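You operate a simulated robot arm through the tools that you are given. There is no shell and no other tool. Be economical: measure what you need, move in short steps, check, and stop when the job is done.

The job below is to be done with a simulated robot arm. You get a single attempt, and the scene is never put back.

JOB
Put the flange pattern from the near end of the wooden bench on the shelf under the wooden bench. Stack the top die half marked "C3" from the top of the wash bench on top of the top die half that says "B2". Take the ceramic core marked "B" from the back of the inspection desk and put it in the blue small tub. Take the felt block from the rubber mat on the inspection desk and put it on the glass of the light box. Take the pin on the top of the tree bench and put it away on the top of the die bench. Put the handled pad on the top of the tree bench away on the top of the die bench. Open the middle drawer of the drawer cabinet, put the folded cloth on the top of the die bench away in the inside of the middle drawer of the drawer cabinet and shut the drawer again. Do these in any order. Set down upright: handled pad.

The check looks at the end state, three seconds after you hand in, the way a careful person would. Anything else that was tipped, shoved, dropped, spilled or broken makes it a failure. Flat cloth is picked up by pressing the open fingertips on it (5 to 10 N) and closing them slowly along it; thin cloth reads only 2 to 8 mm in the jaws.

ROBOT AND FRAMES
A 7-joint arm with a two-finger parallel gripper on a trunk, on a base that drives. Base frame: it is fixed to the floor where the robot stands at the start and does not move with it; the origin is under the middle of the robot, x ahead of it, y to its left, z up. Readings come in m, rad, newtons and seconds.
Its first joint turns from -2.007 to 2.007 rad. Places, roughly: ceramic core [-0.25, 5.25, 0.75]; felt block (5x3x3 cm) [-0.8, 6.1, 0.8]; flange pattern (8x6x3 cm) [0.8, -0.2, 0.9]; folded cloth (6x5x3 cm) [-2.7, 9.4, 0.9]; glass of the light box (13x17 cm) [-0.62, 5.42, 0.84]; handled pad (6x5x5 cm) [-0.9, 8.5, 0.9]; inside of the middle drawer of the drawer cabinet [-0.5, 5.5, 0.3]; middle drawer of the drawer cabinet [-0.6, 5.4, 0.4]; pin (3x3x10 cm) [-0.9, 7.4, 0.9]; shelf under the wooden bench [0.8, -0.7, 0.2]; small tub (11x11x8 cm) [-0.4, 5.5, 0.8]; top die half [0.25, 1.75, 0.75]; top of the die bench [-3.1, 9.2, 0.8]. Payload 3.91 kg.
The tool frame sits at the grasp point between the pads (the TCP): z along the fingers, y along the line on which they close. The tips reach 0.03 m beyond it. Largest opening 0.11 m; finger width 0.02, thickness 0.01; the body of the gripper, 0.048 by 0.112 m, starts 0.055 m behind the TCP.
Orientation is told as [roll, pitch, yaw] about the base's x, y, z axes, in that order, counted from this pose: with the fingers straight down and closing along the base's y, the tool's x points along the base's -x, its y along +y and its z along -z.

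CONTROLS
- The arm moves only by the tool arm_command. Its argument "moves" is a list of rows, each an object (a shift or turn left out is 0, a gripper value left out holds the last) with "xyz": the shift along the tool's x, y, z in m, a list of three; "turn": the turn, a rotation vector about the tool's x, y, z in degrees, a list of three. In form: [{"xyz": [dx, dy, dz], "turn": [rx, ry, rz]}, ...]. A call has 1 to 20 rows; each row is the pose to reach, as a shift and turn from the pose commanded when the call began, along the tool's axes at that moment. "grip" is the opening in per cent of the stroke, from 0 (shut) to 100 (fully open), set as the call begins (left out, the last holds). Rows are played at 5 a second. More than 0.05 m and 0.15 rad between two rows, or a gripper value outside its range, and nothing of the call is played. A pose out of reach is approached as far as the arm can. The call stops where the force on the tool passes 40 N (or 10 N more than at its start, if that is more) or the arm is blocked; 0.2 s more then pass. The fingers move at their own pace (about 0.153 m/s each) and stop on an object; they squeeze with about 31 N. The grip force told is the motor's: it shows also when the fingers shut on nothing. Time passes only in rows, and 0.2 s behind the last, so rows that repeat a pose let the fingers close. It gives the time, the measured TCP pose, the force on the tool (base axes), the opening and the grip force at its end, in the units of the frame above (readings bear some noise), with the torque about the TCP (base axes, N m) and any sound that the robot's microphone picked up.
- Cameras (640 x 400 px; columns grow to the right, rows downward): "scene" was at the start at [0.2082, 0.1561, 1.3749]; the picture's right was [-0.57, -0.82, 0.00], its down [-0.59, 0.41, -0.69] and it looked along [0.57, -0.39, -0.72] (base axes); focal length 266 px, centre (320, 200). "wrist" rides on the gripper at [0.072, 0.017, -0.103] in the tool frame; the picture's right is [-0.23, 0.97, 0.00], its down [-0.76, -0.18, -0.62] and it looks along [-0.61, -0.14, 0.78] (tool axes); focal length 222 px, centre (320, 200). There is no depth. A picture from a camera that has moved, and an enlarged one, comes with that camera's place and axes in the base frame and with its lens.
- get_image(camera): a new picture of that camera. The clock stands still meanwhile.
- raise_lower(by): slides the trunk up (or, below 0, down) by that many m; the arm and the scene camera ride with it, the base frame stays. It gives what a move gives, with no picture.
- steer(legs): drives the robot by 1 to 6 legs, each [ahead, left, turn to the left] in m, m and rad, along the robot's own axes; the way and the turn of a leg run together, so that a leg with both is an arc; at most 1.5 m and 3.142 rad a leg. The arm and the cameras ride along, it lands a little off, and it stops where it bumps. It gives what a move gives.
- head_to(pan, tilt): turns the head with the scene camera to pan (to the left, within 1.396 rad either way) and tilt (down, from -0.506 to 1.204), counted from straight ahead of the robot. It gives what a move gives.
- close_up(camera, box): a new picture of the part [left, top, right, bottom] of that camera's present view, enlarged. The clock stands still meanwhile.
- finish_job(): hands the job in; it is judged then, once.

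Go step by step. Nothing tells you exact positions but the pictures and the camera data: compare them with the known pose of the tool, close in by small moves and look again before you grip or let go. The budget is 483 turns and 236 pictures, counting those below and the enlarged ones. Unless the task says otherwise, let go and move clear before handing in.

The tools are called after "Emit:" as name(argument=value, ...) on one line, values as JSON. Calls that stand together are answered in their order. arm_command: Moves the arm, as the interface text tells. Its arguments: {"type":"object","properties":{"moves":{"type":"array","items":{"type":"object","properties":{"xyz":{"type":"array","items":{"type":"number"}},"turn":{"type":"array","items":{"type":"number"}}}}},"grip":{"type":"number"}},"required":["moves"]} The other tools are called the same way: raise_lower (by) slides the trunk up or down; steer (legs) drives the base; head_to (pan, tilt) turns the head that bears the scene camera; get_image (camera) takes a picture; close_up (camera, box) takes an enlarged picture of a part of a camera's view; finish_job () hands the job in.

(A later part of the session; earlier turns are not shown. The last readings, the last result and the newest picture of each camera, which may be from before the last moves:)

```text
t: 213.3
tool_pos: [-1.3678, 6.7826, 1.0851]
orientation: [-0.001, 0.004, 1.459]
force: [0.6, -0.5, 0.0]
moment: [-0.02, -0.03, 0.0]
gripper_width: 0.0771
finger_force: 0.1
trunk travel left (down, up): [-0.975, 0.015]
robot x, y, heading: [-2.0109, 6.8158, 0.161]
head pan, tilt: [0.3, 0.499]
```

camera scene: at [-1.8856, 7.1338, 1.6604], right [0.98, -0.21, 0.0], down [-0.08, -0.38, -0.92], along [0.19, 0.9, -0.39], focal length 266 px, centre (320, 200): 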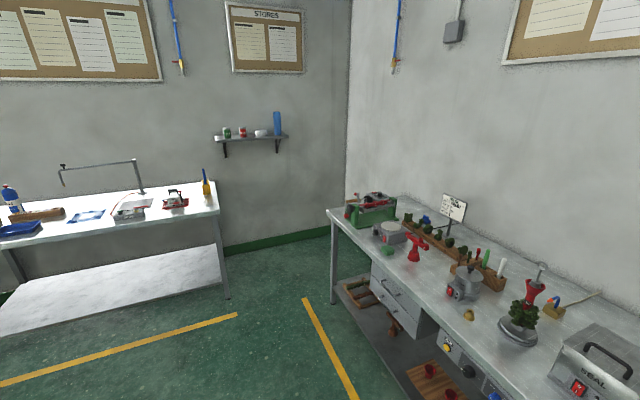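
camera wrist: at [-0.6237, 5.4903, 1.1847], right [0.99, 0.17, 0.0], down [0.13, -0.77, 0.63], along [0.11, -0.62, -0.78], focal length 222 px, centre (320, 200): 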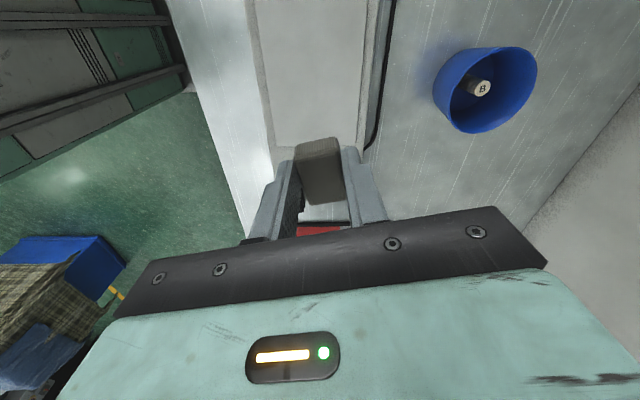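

Works. Now drive up to the tree bench near the pin, with the arm slightly higher.

Emit:
arm_command(moves=[{"xyz": [0, 0, -0.03]}, {"xyz": [0, 0, -0.05]}], grip=50)

Emit:
steer(legs=[[0, 0.459, 0.02], [0.44, 0, 0]])

Emit:
head_to(pan=-0.1, tilt=0.7)

Emit:
get_image(camera="scene")

Emit:
get_image(camera="wrist")

```text
t: 213.9
tool_pos: [-1.367, 6.7834, 1.1338]
orientation: [-0.002, 0.005, 1.455]
force: [0.5, -0.8, -0.7]
moment: [-0.01, 0.03, 0.0]
gripper_width: 0.0552
finger_force: 0.1
trunk travel left (down, up): [-0.975, 0.015]
robot x, y, heading: [-2.0127, 6.8225, 0.161]
head pan, tilt: [0.3, 0.499]
```

```text
t: 218.9
tool_pos: [-1.019, 7.3311, 1.1342]
orientation: [0.001, 0.006, 1.481]
force: [-0.2, -0.5, -0.1]
moment: [-0.03, 0.01, 0.0]
gripper_width: 0.055
finger_force: 0.1
trunk travel left (down, up): [-0.975, 0.015]
robot x, y, heading: [-1.6664, 7.3515, 0.187]
head pan, tilt: [0.3, 0.499]
```

```text
t: 219.8
tool_pos: [-1.0194, 7.3315, 1.1341]
orientation: [-0.003, 0.004, 1.483]
force: [0.6, -0.1, -0.3]
moment: [0.01, 0.01, -0.04]
gripper_width: 0.055
finger_force: 0.1
trunk travel left (down, up): [-0.975, 0.015]
robot x, y, heading: [-1.6658, 7.3497, 0.19]
head pan, tilt: [-0.099, 0.7]
```

```text
144 pictures are left
camera scene: at [-1.479, 7.5843, 1.6336], right [0.09, -1.0, 0.0], down [-0.64, -0.06, -0.77], along [0.76, 0.07, -0.64], focal length 266 px, centre (320, 200)
```

scene: 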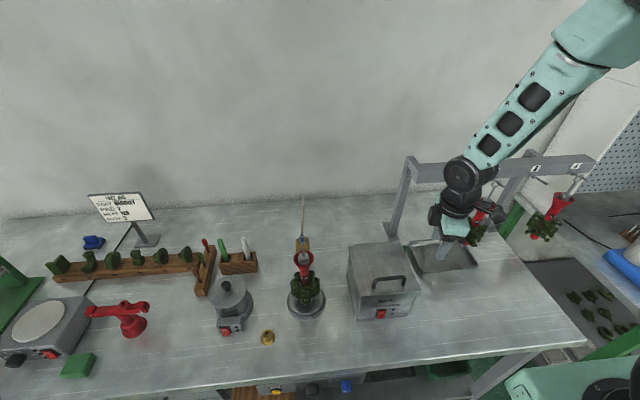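

```text
143 pictures are left
camera wrist: at [-1.0415, 7.2616, 1.2387], right [-0.95, 0.31, 0.0], down [0.24, 0.75, 0.62], along [0.2, 0.59, -0.79], focal length 222 px, centre (320, 200)
```

wrist: 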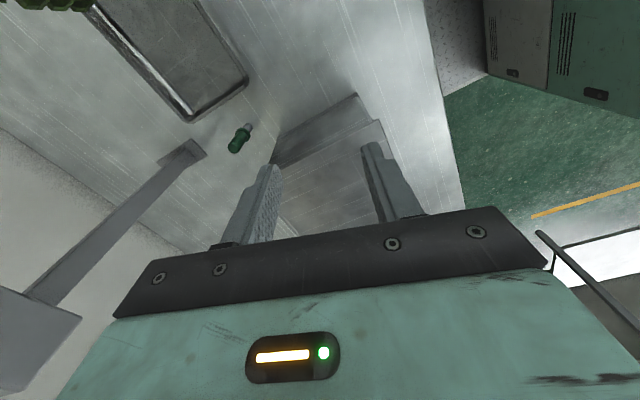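

The pin stands at (-0.879, 7.359), behind and right of the SEAL box corner. I'll go over it, rotate 15° more, and come down partway to check.

Emit:
arm_command(moves=[{"xyz": [-0.012, -0.045, 0], "turn": [0, 0, -5]}, {"xyz": [-0.026, -0.09, 0], "turn": [0, 0, -10]}, {"xyz": [-0.04, -0.137, 0], "turn": [0, 0, -15]}, {"xyz": [-0.04, -0.137, 0.04], "turn": [0, 0, -15]}, {"xyz": [-0.04, -0.137, 0.08], "turn": [0, 0, -15]}])

Emit:
get_image(camera="wrist")

Emit:
close_up(camera="scene", box=[340, 150, 520, 300])

```text
t: 220.6
tool_pos: [-0.8901, 7.3562, 1.1317]
orientation: [0.016, 0.01, 1.737]
force: [-13.8, -2.4, 4.5]
moment: [0.2, -1.23, -0.03]
gripper_width: 0.0547
finger_force: 0.0
trunk travel left (down, up): [-0.975, 0.015]
robot x, y, heading: [-1.6634, 7.3529, 0.188]
head pan, tilt: [-0.099, 0.7]
stopped in row 4: the force on the tool passed its limit (the readings are from after the stop); the commanded pose is now the measured one
```

```text
142 pictures are left
camera wrist: at [-0.8924, 7.2838, 1.2366], right [-1.0, 0.06, 0.01], down [0.06, 0.79, 0.61], along [0.03, 0.61, -0.79], focal length 222 px, centre (320, 200)
```

wrist: 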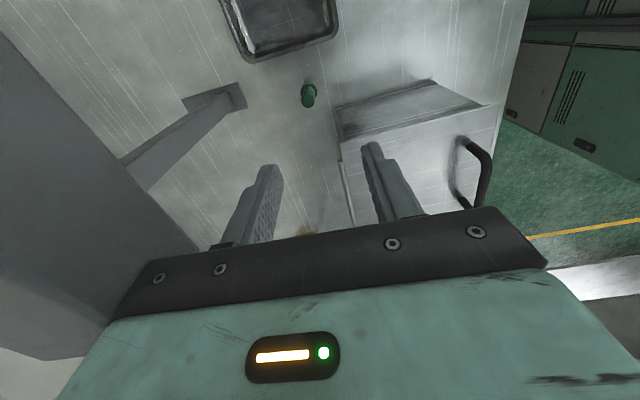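

```text
2.67 times, centred on (430, 225) of scene
camera zoom: at [-1.4806, 7.5838, 1.6339], right [0.09, -1.0, 0.0], down [-0.64, -0.06, -0.77], along [0.76, 0.07, -0.64], focal length 709 px, centre (27, 133)
```

zoom: 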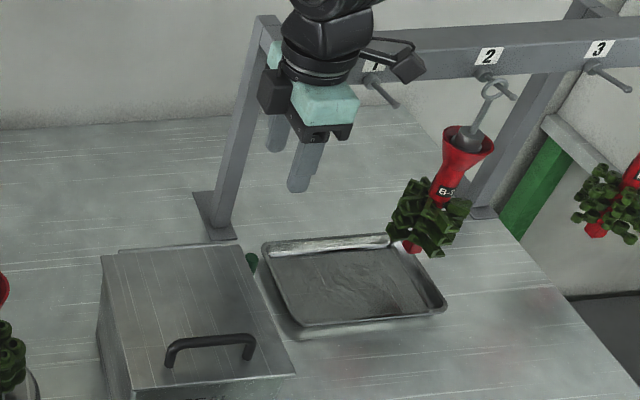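

The gripper body touched the rack bar, which stands only 5 cm behind the pin. I'll back off and check the rack; a tilted approach from the front right will be needed.

Emit:
arm_command(moves=[{"xyz": [0.0, 0.04, 0]}, {"xyz": [0.02, 0.08, 0]}, {"xyz": [0.043, 0.1085, -0.01]}])

Emit:
close_up(camera="scene", box=[340, 140, 560, 290])

```text
t: 221.4
tool_pos: [-0.9875, 7.2976, 1.1424]
orientation: [0.013, 0.007, 1.739]
force: [-0.9, -0.2, 0.2]
moment: [-0.04, 0.0, 0.04]
gripper_width: 0.0548
finger_force: 0.1
trunk travel left (down, up): [-0.975, 0.015]
robot x, y, heading: [-1.6648, 7.3523, 0.187]
head pan, tilt: [-0.099, 0.7]
```

```text
2.67 times, centred on (450, 215) of scene
camera zoom: at [-1.4787, 7.5847, 1.6335], right [0.09, -1.0, 0.0], down [-0.64, -0.06, -0.76], along [0.76, 0.07, -0.64], focal length 709 px, centre (-27, 160)
```

zoom: 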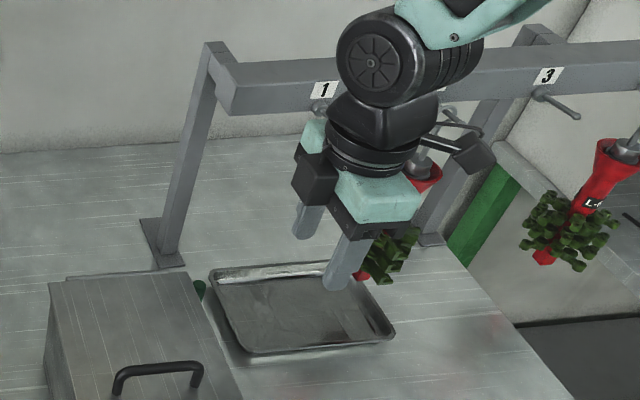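

The rack hasn't shifted. In the free zone front-right I'll turn to yaw ≈ 1.1 and tilt 40° so the fingers point in toward the pin.

Emit:
arm_command(moves=[{"xyz": [0.008, 0.012, -0.005], "turn": [0, 0, 7.3]}, {"xyz": [0.016, 0.024, -0.01], "turn": [0, 0, 14.6]}, {"xyz": [0.024, 0.036, -0.015], "turn": [0, 0, 22]}, {"xyz": [0.033, 0.048, -0.02], "turn": [0, 0, 29.3]}, {"xyz": [0.041, 0.058, -0.03], "turn": [0, 0, 36.6]}])

Emit:
arm_command(moves=[{"turn": [0, -8, 0]}, {"turn": [0, -16, 0]}, {"turn": [0, -24, 0]}, {"turn": [0, -32, 0]}, {"turn": [0, -40, 0]}])

Emit:
get_image(camera="wrist")

Emit:
get_image(camera="scene")

```text
t: 222.6
tool_pos: [-1.036, 7.2457, 1.1749]
orientation: [0.004, 0.014, 1.096]
force: [-0.1, -0.1, 0.3]
moment: [0.0, 0.04, 0.03]
gripper_width: 0.0549
finger_force: 0.1
trunk travel left (down, up): [-0.975, 0.015]
robot x, y, heading: [-1.6658, 7.3528, 0.191]
head pan, tilt: [-0.099, 0.7]
```

```text
t: 223.8
tool_pos: [-1.0356, 7.2486, 1.1764]
orientation: [0.005, -0.684, 1.097]
force: [-0.1, -0.4, -0.6]
moment: [-0.01, -0.01, -0.01]
gripper_width: 0.055
finger_force: 0.0
trunk travel left (down, up): [-0.975, 0.015]
robot x, y, heading: [-1.6608, 7.3512, 0.188]
head pan, tilt: [-0.099, 0.7]
```

```text
139 pictures are left
camera wrist: at [-1.1061, 7.1478, 1.2101], right [-0.79, 0.6, 0.15], down [0.25, 0.09, 0.96], along [0.56, 0.8, -0.22], focal length 222 px, centre (320, 200)
```

wrist: 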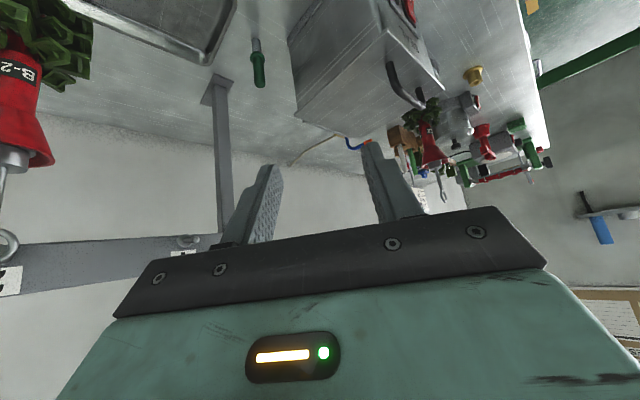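

```text
138 pictures are left
camera scene: at [-1.4789, 7.5849, 1.6335], right [0.09, -1.0, 0.0], down [-0.64, -0.06, -0.76], along [0.76, 0.07, -0.64], focal length 266 px, centre (320, 200)
```

scene: 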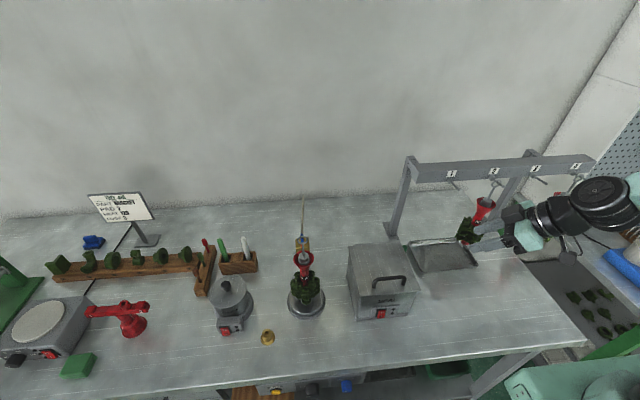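

The corridor between the tree and the SEAL box is open. I'll move to a staging point 12 cm short of the pin along the tilted tool axis.

Emit:
arm_command(moves=[{"xyz": [0.006, -0.018, 0.038]}, {"xyz": [0.012, -0.037, 0.075]}, {"xyz": [0.018, -0.055, 0.113]}, {"xyz": [0.025, -0.073, 0.151]}, {"xyz": [0.031, -0.092, 0.188]}])

Emit:
get_image(camera="wrist")

Emit:
close_up(camera="scene", box=[380, 150, 560, 290])

```text
t: 225.0
tool_pos: [-0.9141, 7.2906, 1.0089]
orientation: [0.007, -0.682, 1.095]
force: [-0.9, -1.0, 1.0]
moment: [0.0, 0.02, -0.01]
gripper_width: 0.0549
finger_force: 0.0
trunk travel left (down, up): [-0.975, 0.015]
robot x, y, heading: [-1.6643, 7.35, 0.186]
head pan, tilt: [-0.099, 0.7]
```

```text
137 pictures are left
camera wrist: at [-0.9831, 7.1907, 1.0442], right [-0.79, 0.6, 0.15], down [0.25, 0.09, 0.96], along [0.56, 0.8, -0.22], focal length 222 px, centre (320, 200)
```

wrist: 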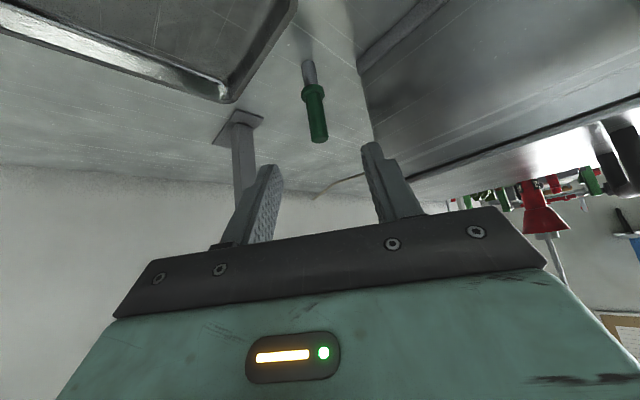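

```text
2.86 times, centred on (470, 220) of scene
camera zoom: at [-1.4794, 7.584, 1.6337], right [0.09, -1.0, 0.0], down [-0.64, -0.06, -0.77], along [0.76, 0.07, -0.64], focal length 760 px, centre (-109, 143)
```

zoom: 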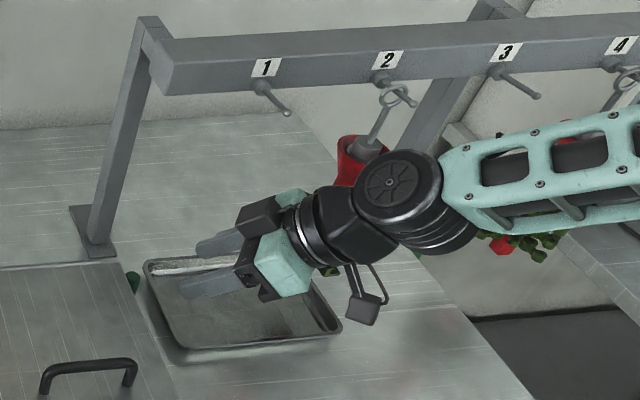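

The pin is right on the approach line. I'll advance 12 cm along the tool axis.

Emit:
arm_command(moves=[{"xyz": [0, -0.002, 0.04]}, {"xyz": [0, -0.004, 0.08]}, {"xyz": [0, -0.0045, 0.1]}])

Emit:
get_image(camera="wrist")

```text
t: 225.8
tool_pos: [-0.8826, 7.344, 0.9297]
orientation: [0.007, -0.682, 1.095]
force: [-0.3, -0.7, 0.1]
moment: [-0.05, -0.04, -0.01]
gripper_width: 0.0552
finger_force: 0.2
trunk travel left (down, up): [-0.975, 0.015]
robot x, y, heading: [-1.663, 7.3523, 0.188]
head pan, tilt: [-0.099, 0.7]
```

```text
135 pictures are left
camera wrist: at [-0.9506, 7.2442, 0.9649], right [-0.79, 0.6, 0.15], down [0.25, 0.09, 0.96], along [0.56, 0.8, -0.22], focal length 222 px, centre (320, 200)
```

wrist: 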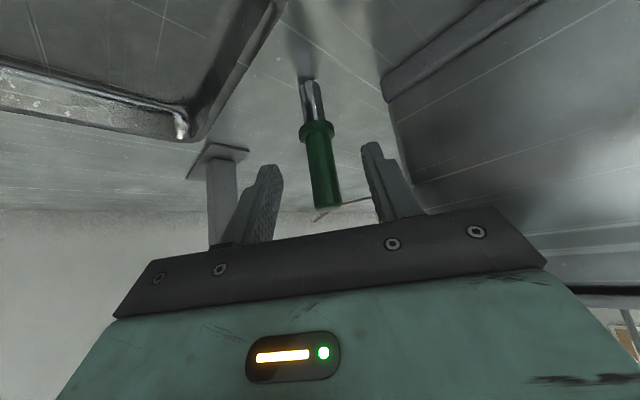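

The pin is between the fingers. I'll advance the last 2 cm and close.

Emit:
arm_command(moves=[{"xyz": [0, 0, 0.01]}, {"xyz": [0, 0, 0.019]}])

Emit:
arm_command(moves=[{"xyz": [0, 0, 0]}, {"xyz": [0, 0, 0]}, {"xyz": [0, 0, 0]}, {"xyz": [0, 0, 0]}], grip=0)

Emit:
get_image(camera="wrist")

```text
t: 226.4
tool_pos: [-0.8755, 7.3547, 0.9158]
orientation: [0.005, -0.682, 1.094]
force: [0.4, -0.6, -0.4]
moment: [0.0, -0.02, 0.01]
gripper_width: 0.055
finger_force: 0.1
trunk travel left (down, up): [-0.975, 0.015]
robot x, y, heading: [-1.6647, 7.3511, 0.186]
head pan, tilt: [-0.099, 0.7]
```

```text
t: 227.4
tool_pos: [-0.8753, 7.3544, 0.9165]
orientation: [0.006, -0.684, 1.094]
force: [0.9, 1.0, 1.8]
moment: [0.06, -0.04, -0.01]
gripper_width: 0.0157
finger_force: 31.2
trunk travel left (down, up): [-0.975, 0.015]
robot x, y, heading: [-1.6672, 7.3538, 0.185]
head pan, tilt: [-0.099, 0.7]
```

```text
134 pictures are left
camera wrist: at [-0.9453, 7.2547, 0.951], right [-0.79, 0.6, 0.15], down [0.25, 0.09, 0.96], along [0.56, 0.8, -0.22], focal length 222 px, centre (320, 200)
```

wrist: 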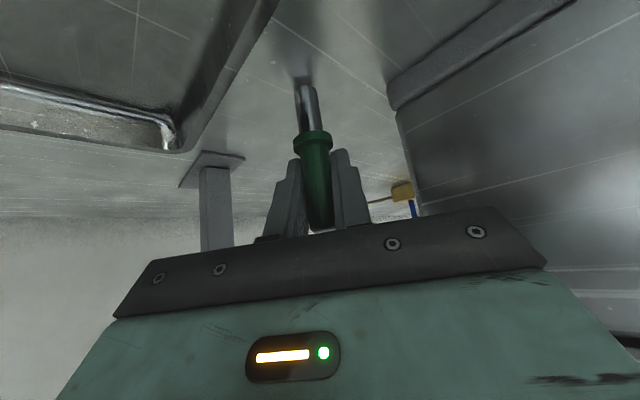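

Gripped. I'll lift 4 cm straight up, then retreat along the tool axis.

Emit:
arm_command(moves=[{"xyz": [-0.013, 0, -0.0155]}, {"xyz": [-0.0253, 0, -0.031]}, {"xyz": [-0.0253, 0, -0.071]}, {"xyz": [-0.0253, 0, -0.111]}, {"xyz": [-0.0253, 0, -0.151]}, {"xyz": [-0.0253, 0.03, -0.181]}, {"xyz": [-0.0253, 0.07, -0.2]}])

Emit:
get_image(camera="scene")

```text
t: 229.0
tool_pos: [-0.985, 7.2903, 1.0856]
orientation: [0.008, -0.682, 1.095]
force: [0.7, -0.6, -0.4]
moment: [0.02, 0.05, 0.02]
gripper_width: 0.0162
finger_force: 30.7
trunk travel left (down, up): [-0.975, 0.015]
robot x, y, heading: [-1.6646, 7.3551, 0.186]
head pan, tilt: [-0.099, 0.7]
```

```text
133 pictures are left
camera scene: at [-1.4785, 7.5839, 1.6335], right [0.09, -1.0, 0.0], down [-0.64, -0.06, -0.76], along [0.76, 0.07, -0.64], focal length 266 px, centre (320, 200)
```

scene: 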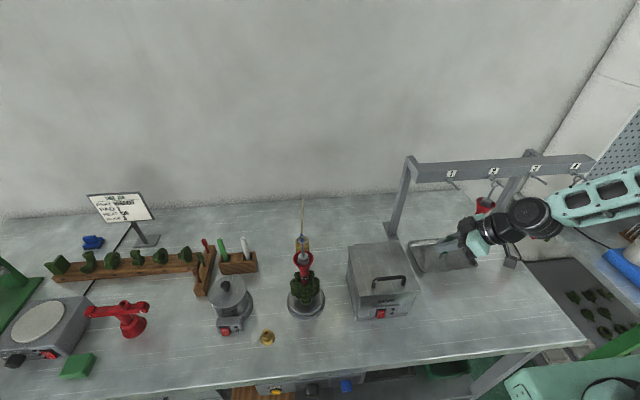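

Pin held well clear. I'll back out, turn toward the die bench and look.

Emit:
steer(legs=[[-0.65, 0, 0], [0, 0, 1.5]])

Emit:
head_to(pan=0.2, tilt=0.4)

Emit:
get_image(camera="scene")

```text
t: 232.5
tool_pos: [-1.599, 7.1755, 1.0863]
orientation: [0.008, -0.683, 1.097]
force: [-0.2, -0.8, -1.0]
moment: [-0.01, 0.02, 0.02]
gripper_width: 0.0159
finger_force: 31.4
trunk travel left (down, up): [-0.975, 0.015]
robot x, y, heading: [-2.2811, 7.2378, 0.188]
head pan, tilt: [-0.099, 0.7]
stopped in leg 1: the robot was blocked; the commanded pose is now the measured one
```

```text
t: 233.3
tool_pos: [-1.5987, 7.1762, 1.0861]
orientation: [0.007, -0.682, 1.095]
force: [0.7, -0.2, 0.6]
moment: [0.01, 0.05, -0.03]
gripper_width: 0.0158
finger_force: 30.8
trunk travel left (down, up): [-0.975, 0.015]
robot x, y, heading: [-2.2798, 7.2351, 0.193]
head pan, tilt: [0.201, 0.4]
```

```text
132 pictures are left
camera scene: at [-2.0925, 7.4962, 1.6604], right [0.38, -0.93, 0.0], down [-0.36, -0.15, -0.92], along [0.85, 0.35, -0.39], focal length 266 px, centre (320, 200)
```

scene: 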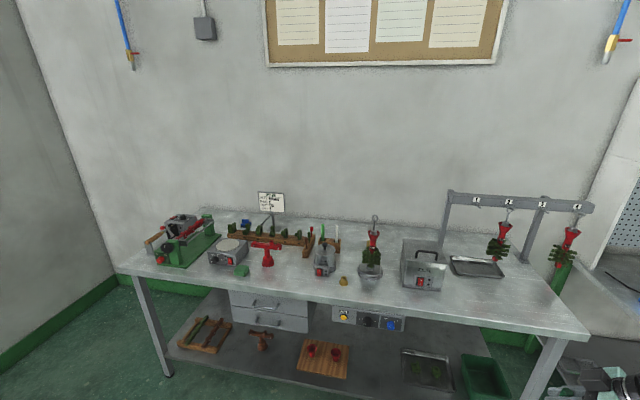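

I bumped something behind. I'll move ahead a little and look to the sides before turning.

Emit:
steer(legs=[[0.15, 0, 0]])

Emit:
head_to(pan=1.39, tilt=0.5)

Emit:
get_image(camera="scene")

Emit:
head_to(pan=-1.39, tilt=0.6)

Emit:
get_image(camera="scene")

```text
t: 234.7
tool_pos: [-1.4511, 7.2021, 1.0858]
orientation: [0.008, -0.683, 1.095]
force: [0.3, 0.5, -0.1]
moment: [-0.01, -0.04, 0.01]
gripper_width: 0.0158
finger_force: 31.5
trunk travel left (down, up): [-0.975, 0.015]
robot x, y, heading: [-2.1288, 7.2634, 0.189]
head pan, tilt: [0.201, 0.4]
```

```text
t: 236.1
tool_pos: [-1.4496, 7.2041, 1.0872]
orientation: [0.008, -0.683, 1.093]
force: [0.2, -0.3, -1.6]
moment: [0.02, 0.0, -0.01]
gripper_width: 0.0158
finger_force: 31.1
trunk travel left (down, up): [-0.975, 0.015]
robot x, y, heading: [-2.1312, 7.2666, 0.191]
head pan, tilt: [1.389, 0.499]
```

```text
131 pictures are left
camera scene: at [-2.0306, 7.5802, 1.6513], right [1.0, 0.01, 0.0], down [0.0, -0.48, -0.88], along [0.0, 0.88, -0.48], focal length 266 px, centre (320, 200)
```

scene: 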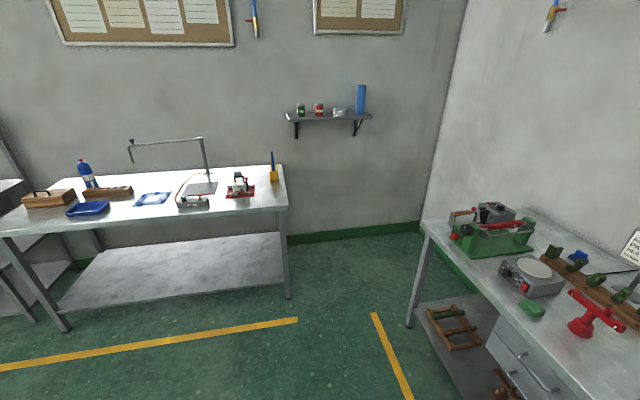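

```text
t: 238.5
tool_pos: [-1.4514, 7.2037, 1.0858]
orientation: [0.007, -0.681, 1.094]
force: [-0.3, -0.3, -1.0]
moment: [0.02, 0.01, 0.0]
gripper_width: 0.0159
finger_force: 31.3
trunk travel left (down, up): [-0.975, 0.015]
robot x, y, heading: [-2.1321, 7.264, 0.187]
head pan, tilt: [-1.389, 0.6]
```

```text
130 pictures are left
camera scene: at [-1.9981, 7.4068, 1.6422], right [-0.93, -0.36, 0.0], down [-0.2, 0.53, -0.83], along [0.3, -0.77, -0.56], focal length 266 px, centre (320, 200)
```

scene: 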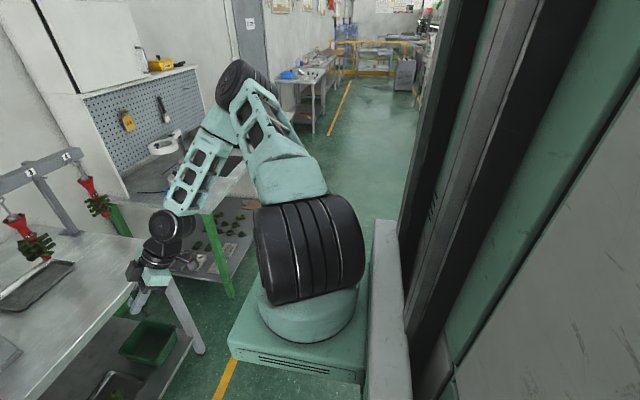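

Die bench is at the back-left. I'll take a bit more clearance ahead, then turn left.

Emit:
steer(legs=[[0.18, 0, 0], [0, 0, 1.5]])

Emit:
head_to(pan=0.0, tilt=0.5)

Emit:
get_image(camera="scene")

Emit:
head_to(pan=1.3, tilt=0.6)

Emit:
get_image(camera="scene")

```text
t: 243.7
tool_pos: [-1.8429, 7.9724, 1.0852]
orientation: [0.007, -0.682, 2.59]
force: [0.1, 0.6, -0.1]
moment: [-0.02, -0.01, 0.0]
gripper_width: 0.016
finger_force: 31.1
trunk travel left (down, up): [-0.975, 0.015]
robot x, y, heading: [-1.9542, 7.3006, 1.685]
head pan, tilt: [-1.389, 0.6]
```

```text
t: 245.2
tool_pos: [-1.8427, 7.9717, 1.0859]
orientation: [0.007, -0.682, 2.59]
force: [0.0, 0.5, -0.9]
moment: [0.0, -0.04, -0.01]
gripper_width: 0.0158
finger_force: 31.0
trunk travel left (down, up): [-0.975, 0.015]
robot x, y, heading: [-1.9552, 7.2956, 1.684]
head pan, tilt: [0.0, 0.499]
```

```text
129 pictures are left
camera scene: at [-2.1848, 7.5036, 1.6513], right [0.99, 0.11, 0.0], down [0.05, -0.48, -0.88], along [-0.1, 0.87, -0.48], focal length 266 px, centre (320, 200)
```

scene: 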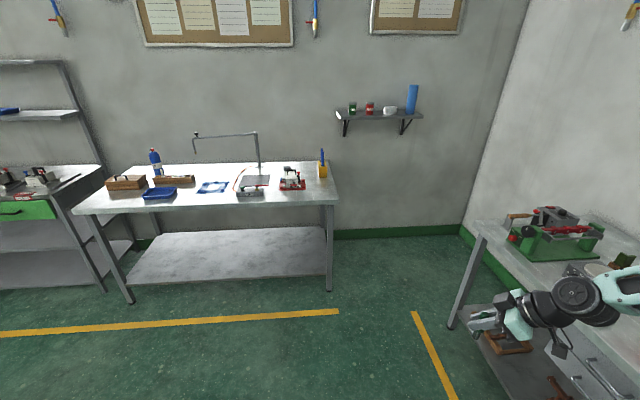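

```text
t: 246.7
tool_pos: [-1.8434, 7.973, 1.0848]
orientation: [0.007, -0.683, 2.59]
force: [0.1, 0.7, -0.4]
moment: [0.02, -0.01, -0.01]
gripper_width: 0.0158
finger_force: 30.8
trunk travel left (down, up): [-0.975, 0.015]
robot x, y, heading: [-1.9565, 7.2967, 1.684]
head pan, tilt: [1.3, 0.6]
```

```text
128 pictures are left
camera scene: at [-2.262, 7.4272, 1.6422], right [0.16, 0.99, 0.0], down [0.56, -0.09, -0.83], along [-0.81, 0.13, -0.56], focal length 266 px, centre (320, 200)
```

scene: 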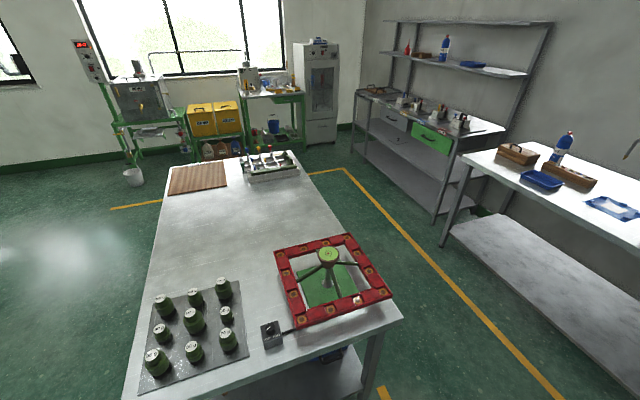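

Behind is a worktable, and its items still stand. I'll zoom on the die bench.

Emit:
head_to(pan=0.15, tilt=0.45)

Emit:
close_up(camera="scene", box=[100, 120, 380, 270])

```text
t: 248.1
tool_pos: [-1.8435, 7.972, 1.0855]
orientation: [0.007, -0.681, 2.591]
force: [0.4, 0.4, -0.6]
moment: [0.02, -0.02, -0.02]
gripper_width: 0.0158
finger_force: 30.4
trunk travel left (down, up): [-0.975, 0.015]
robot x, y, heading: [-1.9559, 7.296, 1.681]
head pan, tilt: [0.15, 0.45]
```

```text
2.29 times, centred on (240, 195) of scene
camera zoom: at [-2.1986, 7.502, 1.6558], right [0.97, 0.26, 0.0], down [0.11, -0.42, -0.9], along [-0.23, 0.87, -0.44], focal length 608 px, centre (503, 211)
```

zoom: 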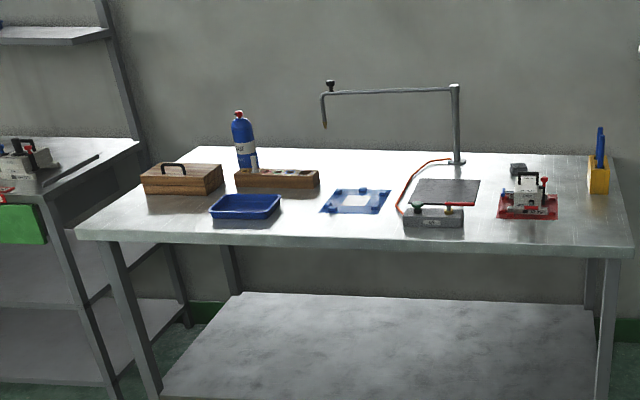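

The folded cloth is the dark block behind the red-mat item at about (-2.7, 9.4). I'll set the pin in the free right front corner near (-2.345, 9.05). Driving there.

Emit:
steer(legs=[[0, 0, 0.08], [0.95, 0.232, 0]])

Emit:
head_to(pan=-0.25, tilt=0.65)

Emit:
get_image(camera="scene")

Emit:
get_image(camera="wrist")

```text
t: 253.6
tool_pos: [-2.3133, 8.8573, 1.0853]
orientation: [0.007, -0.682, 2.678]
force: [0.0, 0.1, -0.7]
moment: [-0.02, -0.04, -0.01]
gripper_width: 0.0157
finger_force: 31.0
trunk travel left (down, up): [-0.975, 0.015]
robot x, y, heading: [-2.3649, 8.1771, 1.774]
head pan, tilt: [0.15, 0.45]
```

```text
t: 254.4
tool_pos: [-2.3136, 8.8556, 1.0862]
orientation: [0.007, -0.682, 2.677]
force: [-0.1, -0.6, -0.1]
moment: [0.0, -0.01, -0.01]
gripper_width: 0.0157
finger_force: 30.8
trunk travel left (down, up): [-0.975, 0.015]
robot x, y, heading: [-2.363, 8.1718, 1.773]
head pan, tilt: [-0.25, 0.649]
```

```text
126 pictures are left
camera scene: at [-2.5906, 8.3571, 1.638], right [1.0, -0.05, 0.0], down [-0.03, -0.6, -0.8], along [0.04, 0.8, -0.6], focal length 266 px, centre (320, 200)
```

scene: 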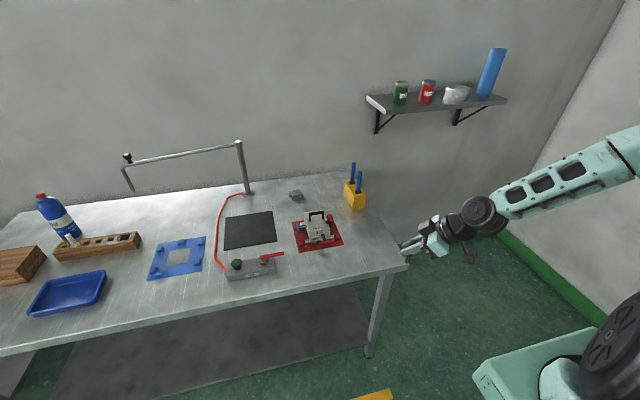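

```text
125 pictures are left
camera wrist: at [-2.2116, 8.7878, 1.1206], right [-0.59, -0.79, 0.15], down [-0.1, 0.25, 0.96], along [-0.8, 0.55, -0.22], focal length 222 px, centre (320, 200)
```

wrist: 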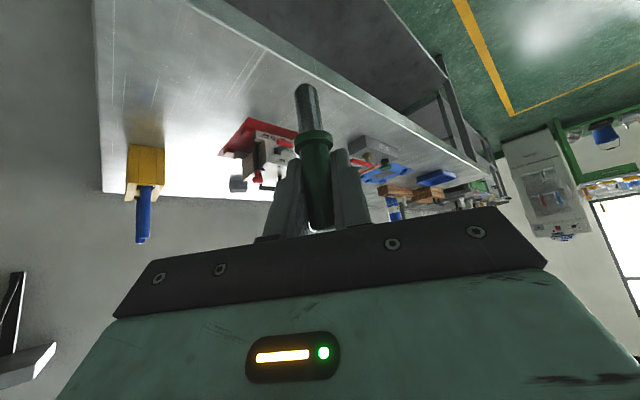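

The free corner is confirmed. I'll drive 0.2 m ahead and view.

Emit:
steer(legs=[[0.2, 0, 0]])

Emit:
get_image(camera="scene")

```text
t: 256.0
tool_pos: [-2.3502, 9.0506, 1.0861]
orientation: [0.007, -0.682, 2.676]
force: [0.3, 0.0, 0.2]
moment: [0.06, -0.02, 0.0]
gripper_width: 0.0156
finger_force: 30.9
trunk travel left (down, up): [-0.975, 0.015]
robot x, y, heading: [-2.4055, 8.3712, 1.771]
head pan, tilt: [-0.25, 0.649]
```

```text
124 pictures are left
camera scene: at [-2.6294, 8.5528, 1.638], right [1.0, -0.05, 0.0], down [-0.03, -0.6, -0.8], along [0.04, 0.8, -0.6], focal length 266 px, centre (320, 200)
```

scene: 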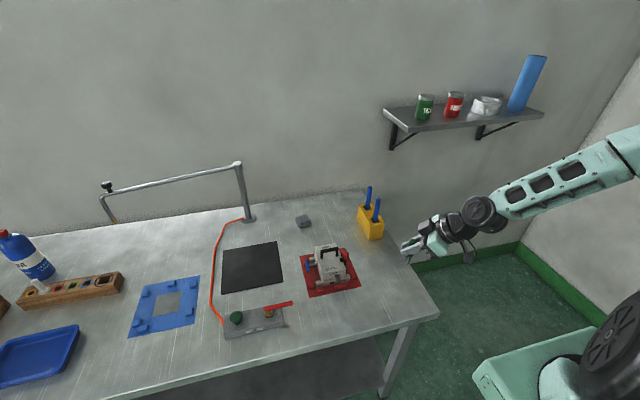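

Descending vertically toward the bench.

Emit:
arm_command(moves=[{"xyz": [0.0253, 0, 0.031]}, {"xyz": [0.0506, 0, 0.062]}, {"xyz": [0.0758, 0, 0.093]}, {"xyz": [0.0916, 0, 0.1124]}])

Emit:
close_up(camera="scene", box=[320, 190, 480, 330])

Emit:
get_image(camera="wrist")

```text
t: 257.0
tool_pos: [-2.351, 9.0519, 0.9404]
orientation: [0.007, -0.683, 2.677]
force: [1.3, 0.2, -0.1]
moment: [-0.02, -0.03, -0.01]
gripper_width: 0.0156
finger_force: 30.9
trunk travel left (down, up): [-0.975, 0.015]
robot x, y, heading: [-2.4053, 8.3729, 1.771]
head pan, tilt: [-0.25, 0.649]
```

```text
2.86 times, centred on (400, 260) of scene
camera zoom: at [-2.6295, 8.553, 1.638], right [1.0, -0.05, 0.0], down [-0.03, -0.6, -0.8], along [0.04, 0.8, -0.6], focal length 760 px, centre (91, 29)
```

zoom: 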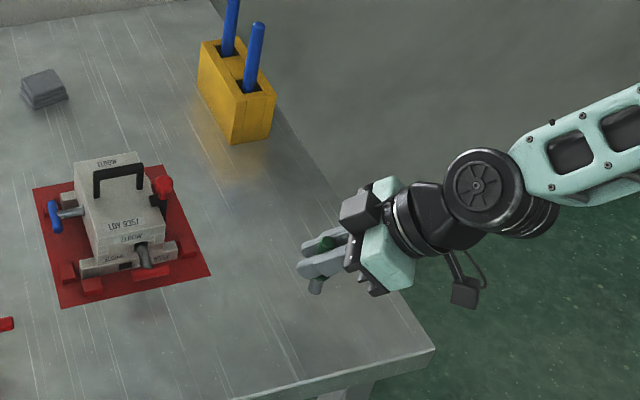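

```text
122 pictures are left
camera wrist: at [-2.2498, 8.982, 0.9759], right [-0.59, -0.79, 0.15], down [-0.1, 0.25, 0.96], along [-0.8, 0.56, -0.23], focal length 222 px, centre (320, 200)
```

wrist: 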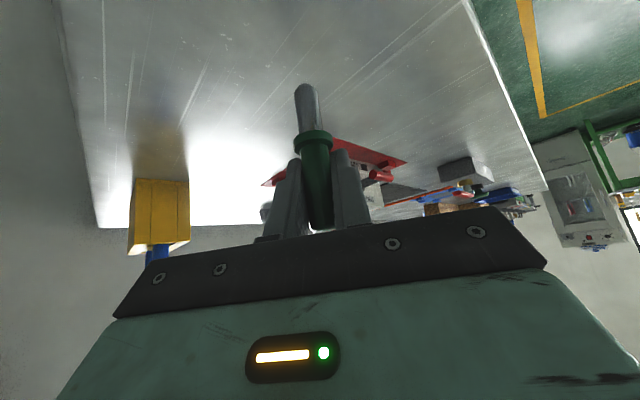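

The pin is near vertical. I'll lower slowly to contact.

Emit:
arm_command(moves=[{"xyz": [0.0063, 0, 0.0078]}, {"xyz": [0.0095, 0, 0.0116]}, {"xyz": [0.0126, 0, 0.0155]}, {"xyz": [0.0145, 0, 0.0178]}])

```text
t: 258.0
tool_pos: [-2.3508, 9.0505, 0.919]
orientation: [0.008, -0.681, 2.675]
force: [0.6, -0.2, -0.5]
moment: [0.01, -0.03, 0.0]
gripper_width: 0.0156
finger_force: 30.8
trunk travel left (down, up): [-0.975, 0.015]
robot x, y, heading: [-2.4071, 8.3699, 1.773]
head pan, tilt: [-0.25, 0.649]
```

Emit:
arm_command(moves=[{"xyz": [0.0013, 0, 0.0016]}, {"xyz": [0.0025, 0, 0.0031]}, {"xyz": [0.0038, 0, 0.0047]}, {"xyz": [0.0051, 0, 0.0062]}])

```text
t: 259.0
tool_pos: [-2.3544, 9.0512, 0.9124]
orientation: [0.002, -0.689, 2.681]
force: [-5.1, 1.7, 34.7]
moment: [0.1, 0.24, -0.04]
gripper_width: 0.0162
finger_force: 31.4
trunk travel left (down, up): [-0.975, 0.015]
robot x, y, heading: [-2.4073, 8.3658, 1.765]
head pan, tilt: [-0.25, 0.649]
```

Contact. I'll relieve 3 mm, then check the pin's verticality before opening.

Emit:
arm_command(moves=[{"xyz": [-0.0022, 0, -0.0027]}, {"xyz": [-0.0022, 0, -0.0027]}])

Emit:
get_image(camera="wrist")

```text
t: 259.6
tool_pos: [-2.3518, 9.0505, 0.9133]
orientation: [0.008, -0.684, 2.676]
force: [-7.0, 4.8, 18.5]
moment: [0.23, 0.41, 0.0]
gripper_width: 0.016
finger_force: 31.4
trunk travel left (down, up): [-0.975, 0.015]
robot x, y, heading: [-2.4085, 8.3707, 1.765]
head pan, tilt: [-0.25, 0.649]
```

```text
121 pictures are left
camera wrist: at [-2.2504, 8.9815, 0.9478], right [-0.59, -0.79, 0.15], down [-0.1, 0.25, 0.96], along [-0.8, 0.56, -0.22], focal length 222 px, centre (320, 200)
```

wrist: 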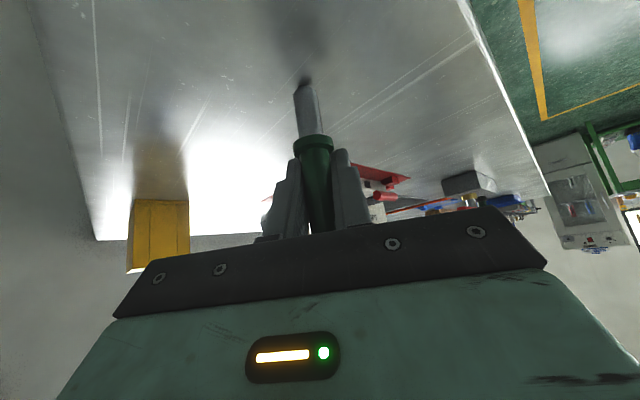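

The pin has aligned with the bench. I'll relieve one more millimetre and open gently.

Emit:
arm_command(moves=[{"xyz": [-0.0008, 0, -0.001]}])

Emit:
arm_command(moves=[{"xyz": [0, 0, 0]}, {"xyz": [0, 0, 0]}], grip=45)

Emit:
get_image(camera="wrist")

```text
t: 260.0
tool_pos: [-2.3508, 9.0494, 0.9129]
orientation: [0.01, -0.678, 2.673]
force: [-1.7, 1.4, 3.1]
moment: [0.1, 0.12, 0.01]
gripper_width: 0.016
finger_force: 31.2
trunk travel left (down, up): [-0.975, 0.015]
robot x, y, heading: [-2.4056, 8.3688, 1.771]
head pan, tilt: [-0.25, 0.649]
```

```text
t: 260.6
tool_pos: [-2.3516, 9.0505, 0.9143]
orientation: [0.009, -0.681, 2.674]
force: [-0.2, -0.1, 0.3]
moment: [0.02, -0.03, 0.03]
gripper_width: 0.0496
finger_force: 0.0
trunk travel left (down, up): [-0.975, 0.015]
robot x, y, heading: [-2.4073, 8.3681, 1.766]
head pan, tilt: [-0.25, 0.649]
```

```text
120 pictures are left
camera wrist: at [-2.2493, 8.9814, 0.9492], right [-0.59, -0.79, 0.15], down [-0.1, 0.25, 0.96], along [-0.8, 0.56, -0.23], focal length 222 px, centre (320, 200)
```

wrist: 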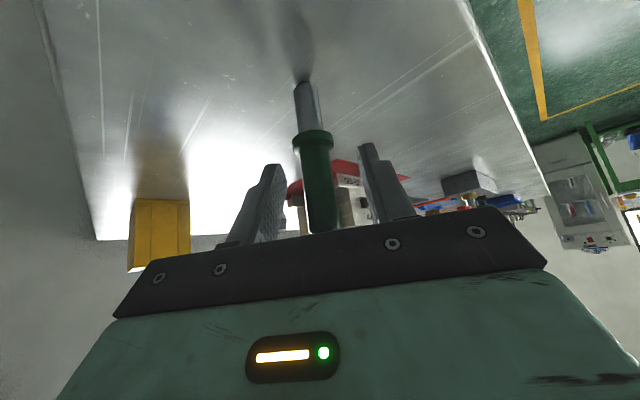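

The pin stands free. I'll retreat along the tool axis and verify.

Emit:
arm_command(moves=[{"xyz": [0, 0, -0.04]}, {"xyz": [0, 0, -0.08]}, {"xyz": [0, 0, -0.12]}, {"xyz": [0, 0, -0.16]}, {"xyz": [0, 0, -0.2]}])

Emit:
close_up(camera="scene", box=[260, 170, 460, 330])

```text
t: 261.8
tool_pos: [-2.2382, 8.9961, 1.0696]
orientation: [0.009, -0.682, 2.677]
force: [-0.1, 1.3, -0.8]
moment: [-0.03, -0.03, -0.02]
gripper_width: 0.0494
finger_force: 0.1
trunk travel left (down, up): [-0.975, 0.015]
robot x, y, heading: [-2.4024, 8.3691, 1.771]
head pan, tilt: [-0.25, 0.649]
```

```text
2.50 times, centred on (360, 250) of scene
camera zoom: at [-2.6298, 8.5535, 1.6378], right [1.0, -0.05, 0.0], down [-0.03, -0.6, -0.8], along [0.04, 0.8, -0.6], focal length 665 px, centre (220, 75)
```

zoom: 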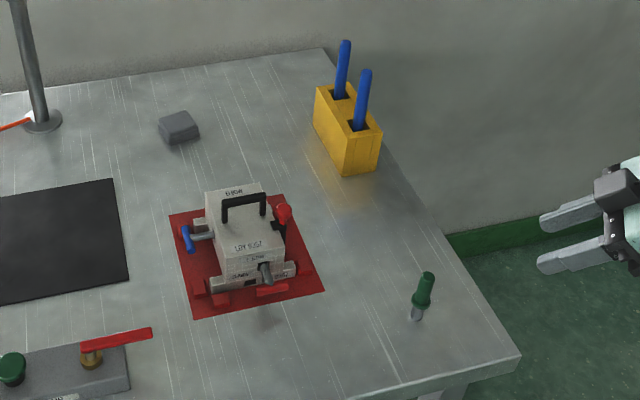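

The pin stands upright on the die bench. I'll back off, level the tool and zero its yaw, and raise it.

Emit:
steer(legs=[[-0.35, 0, 0]])

Emit:
arm_command(moves=[{"turn": [0, 8, 0]}, {"turn": [0, 16, 0]}, {"turn": [0, 24, 0]}, {"turn": [0, 32, 0]}, {"turn": [0, 39, 0]}])

Emit:
arm_command(moves=[{"xyz": [0, 0, -0.01], "turn": [0, 0, 7.5]}, {"xyz": [0, 0, -0.02], "turn": [0, 0, 15]}, {"xyz": [0, 0, -0.03], "turn": [0, 0, 22.5]}, {"xyz": [0, 0, -0.04], "turn": [0, 0, 30]}, {"xyz": [0, 0, -0.05], "turn": [0, 0, 37.5]}, {"xyz": [0, 0, -0.06], "turn": [0, 0, 45]}, {"xyz": [0, 0, -0.08], "turn": [0, 0, 52]}])

```text
t: 264.1
tool_pos: [-2.1705, 8.6487, 1.0689]
orientation: [0.007, -0.683, 2.677]
force: [0.2, 0.8, 0.0]
moment: [-0.03, 0.0, 0.0]
gripper_width: 0.0497
finger_force: 0.2
trunk travel left (down, up): [-0.975, 0.015]
robot x, y, heading: [-2.3337, 8.0224, 1.77]
head pan, tilt: [-0.25, 0.649]
```

```text
t: 265.3
tool_pos: [-2.1689, 8.6489, 1.0693]
orientation: [0.006, -0.002, 2.681]
force: [0.1, 0.4, 0.0]
moment: [0.03, 0.01, 0.0]
gripper_width: 0.0494
finger_force: 0.1
trunk travel left (down, up): [-0.975, 0.015]
robot x, y, heading: [-2.3339, 8.025, 1.77]
head pan, tilt: [-0.25, 0.649]
```

```text
t: 266.9
tool_pos: [-2.1687, 8.6497, 1.1494]
orientation: [0.005, 0.005, 1.773]
force: [-0.1, 0.5, 0.4]
moment: [-0.02, 0.02, -0.01]
gripper_width: 0.0494
finger_force: 0.0
trunk travel left (down, up): [-0.975, 0.015]
robot x, y, heading: [-2.3385, 8.0216, 1.771]
head pan, tilt: [-0.25, 0.649]
```

Before fetching the pad I'll go open the drawer with the empty hand, so the cloth can go straight in later. Strafing right to the aisle centre, turning, then moving along the aisle.

Emit:
steer(legs=[[0, -0.35, 0], [0, 0, -1.58], [0, -1.3, 0], [0, -1.35, 0]])

Emit:
head_to(pan=-0.1, tilt=0.7)

Emit:
get_image(camera="scene")

```text
t: 285.4
tool_pos: [-0.9043, 5.3648, 1.1497]
orientation: [0.005, 0.003, 0.203]
force: [0.1, -0.3, -0.5]
moment: [-0.01, 0.04, 0.0]
gripper_width: 0.0492
finger_force: 0.0
trunk travel left (down, up): [-0.975, 0.015]
robot x, y, heading: [-1.5297, 5.5335, 0.198]
head pan, tilt: [-0.25, 0.649]
```

```text
t: 286.1
tool_pos: [-0.9044, 5.3662, 1.1498]
orientation: [0.005, 0.004, 0.202]
force: [-0.5, 0.7, -0.2]
moment: [0.03, -0.02, 0.01]
gripper_width: 0.0494
finger_force: 0.0
trunk travel left (down, up): [-0.975, 0.015]
robot x, y, heading: [-1.5297, 5.5334, 0.198]
head pan, tilt: [-0.099, 0.7]
```

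```text
118 pictures are left
camera scene: at [-1.3462, 5.7666, 1.6336], right [0.1, -1.0, 0.0], down [-0.64, -0.06, -0.77], along [0.76, 0.08, -0.64], focal length 266 px, centre (320, 200)
```

scene: 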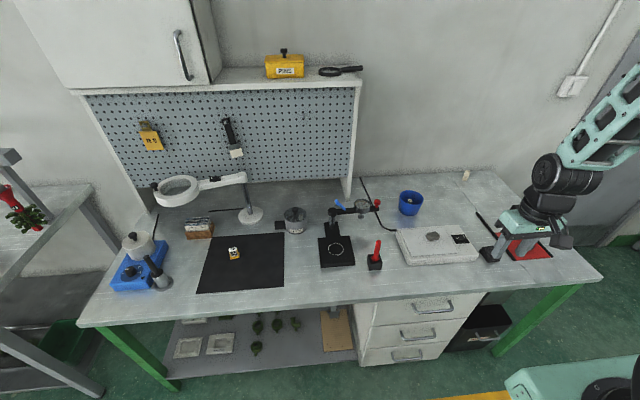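

Everything on the desk is in place. I'll back off 0.25 m, lower the trunk 0.6 m, and look at the drawer handles.

Emit:
steer(legs=[[-0.25, 0, 0]])

Emit:
raise_lower(by=-0.4)

Emit:
raise_lower(by=-0.2)

Emit:
head_to(pan=-0.3, tilt=0.5)

Emit:
get_image(camera="scene")

```text
t: 287.9
tool_pos: [-1.1446, 5.3162, 1.1486]
orientation: [0.006, 0.004, 0.203]
force: [-0.6, 0.4, -0.5]
moment: [-0.02, 0.03, 0.0]
gripper_width: 0.0494
finger_force: 0.0
trunk travel left (down, up): [-0.975, 0.015]
robot x, y, heading: [-1.7697, 5.4831, 0.195]
head pan, tilt: [-0.099, 0.7]
```

```text
t: 291.7
tool_pos: [-1.145, 5.3151, 0.7496]
orientation: [0.003, 0.003, 0.203]
force: [0.1, 0.5, -0.1]
moment: [0.01, 0.02, -0.02]
gripper_width: 0.0498
finger_force: 0.1
trunk travel left (down, up): [-0.575, 0.415]
robot x, y, heading: [-1.7747, 5.4833, 0.198]
head pan, tilt: [-0.099, 0.7]
```

```text
t: 293.9
tool_pos: [-1.1451, 5.3162, 0.5491]
orientation: [0.007, 0.005, 0.201]
force: [0.0, 0.1, 0.2]
moment: [-0.02, 0.01, -0.03]
gripper_width: 0.0493
finger_force: 0.1
trunk travel left (down, up): [-0.375, 0.615]
robot x, y, heading: [-1.7746, 5.4828, 0.197]
head pan, tilt: [-0.099, 0.7]
```

```text
t: 294.6
tool_pos: [-1.1463, 5.3162, 0.5498]
orientation: [0.004, 0.004, 0.202]
force: [0.1, -0.3, 0.2]
moment: [0.0, 0.02, -0.04]
gripper_width: 0.0495
finger_force: 0.1
trunk travel left (down, up): [-0.375, 0.615]
robot x, y, heading: [-1.7738, 5.4827, 0.198]
head pan, tilt: [-0.3, 0.499]
```

```text
117 pictures are left
camera scene: at [-1.5827, 5.7001, 1.0512], right [-0.1, -0.99, 0.0], down [-0.48, 0.05, -0.88], along [0.87, -0.09, -0.48], focal length 266 px, centre (320, 200)
```

scene: 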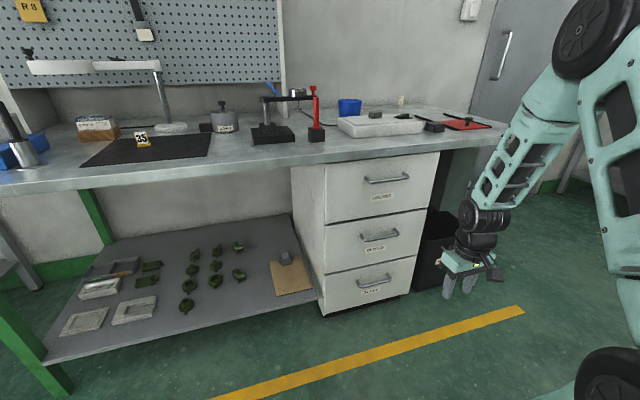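

The three drawers with U-handles are in clear view. I'll zoom in on the middle handle.

Emit:
close_up(camera="scene", box=[310, 150, 450, 310])

```text
2.50 times, centred on (380, 230) of scene
camera zoom: at [-1.5827, 5.7001, 1.0512], right [-0.1, -0.99, 0.0], down [-0.48, 0.05, -0.88], along [0.87, -0.09, -0.48], focal length 665 px, centre (170, 125)
```

zoom: 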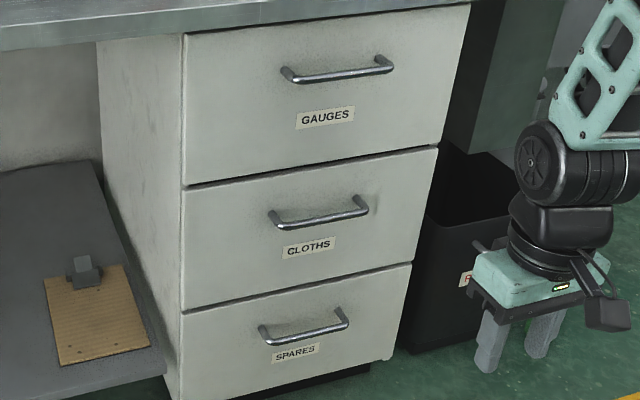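

The middle handle bar centre is at about (-0.783, 5.384, 0.425). I'll point the tool horizontally forward, extending a bit as it tilts.

Emit:
arm_command(moves=[{"xyz": [-0.012, 0, 0.008], "turn": [0, -8.2, 0]}, {"xyz": [-0.024, 0, 0.016], "turn": [0, -16.4, 0]}, {"xyz": [-0.036, 0, 0.024], "turn": [0, -24.6, 0]}, {"xyz": [-0.048, 0, 0.032], "turn": [0, -32.8, 0]}, {"xyz": [-0.06, 0, 0.04], "turn": [0, -41, 0]}, {"xyz": [-0.072, 0, 0.048], "turn": [0, -49.2, 0]}, {"xyz": [-0.084, 0, 0.056], "turn": [0, -57.4, 0]}, {"xyz": [-0.096, 0, 0.064], "turn": [0, -65.6, 0]}, {"xyz": [-0.108, 0, 0.072], "turn": [0, -73.8, 0]}, {"xyz": [-0.12, 0, 0.08], "turn": [0, -82, 0]}, {"xyz": [-0.13, 0, 0.09], "turn": [0, -90, 0]}], grip=50)

Emit:
get_image(camera="scene")

```text
t: 297.0
tool_pos: [-1.0181, 5.3427, 0.459]
orientation: [1.415, -1.565, -1.209]
force: [0.2, -0.6, 0.0]
moment: [-0.01, 0.02, -0.03]
gripper_width: 0.055
finger_force: 0.0
trunk travel left (down, up): [-0.375, 0.615]
robot x, y, heading: [-1.7707, 5.4818, 0.199]
head pan, tilt: [-0.3, 0.499]
```

```text
115 pictures are left
camera scene: at [-1.5826, 5.7, 1.0514], right [-0.1, -0.99, 0.0], down [-0.48, 0.05, -0.88], along [0.87, -0.09, -0.48], focal length 266 px, centre (320, 200)
```

scene: 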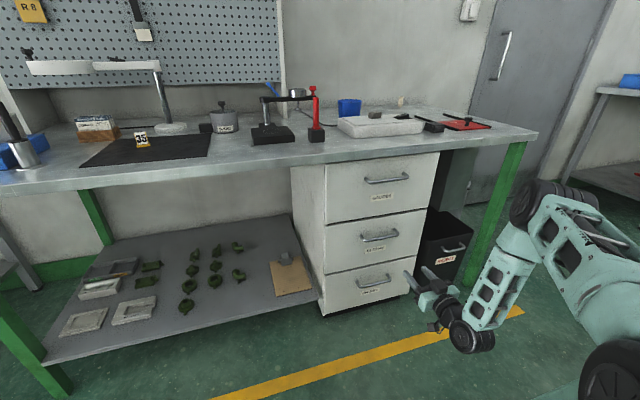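

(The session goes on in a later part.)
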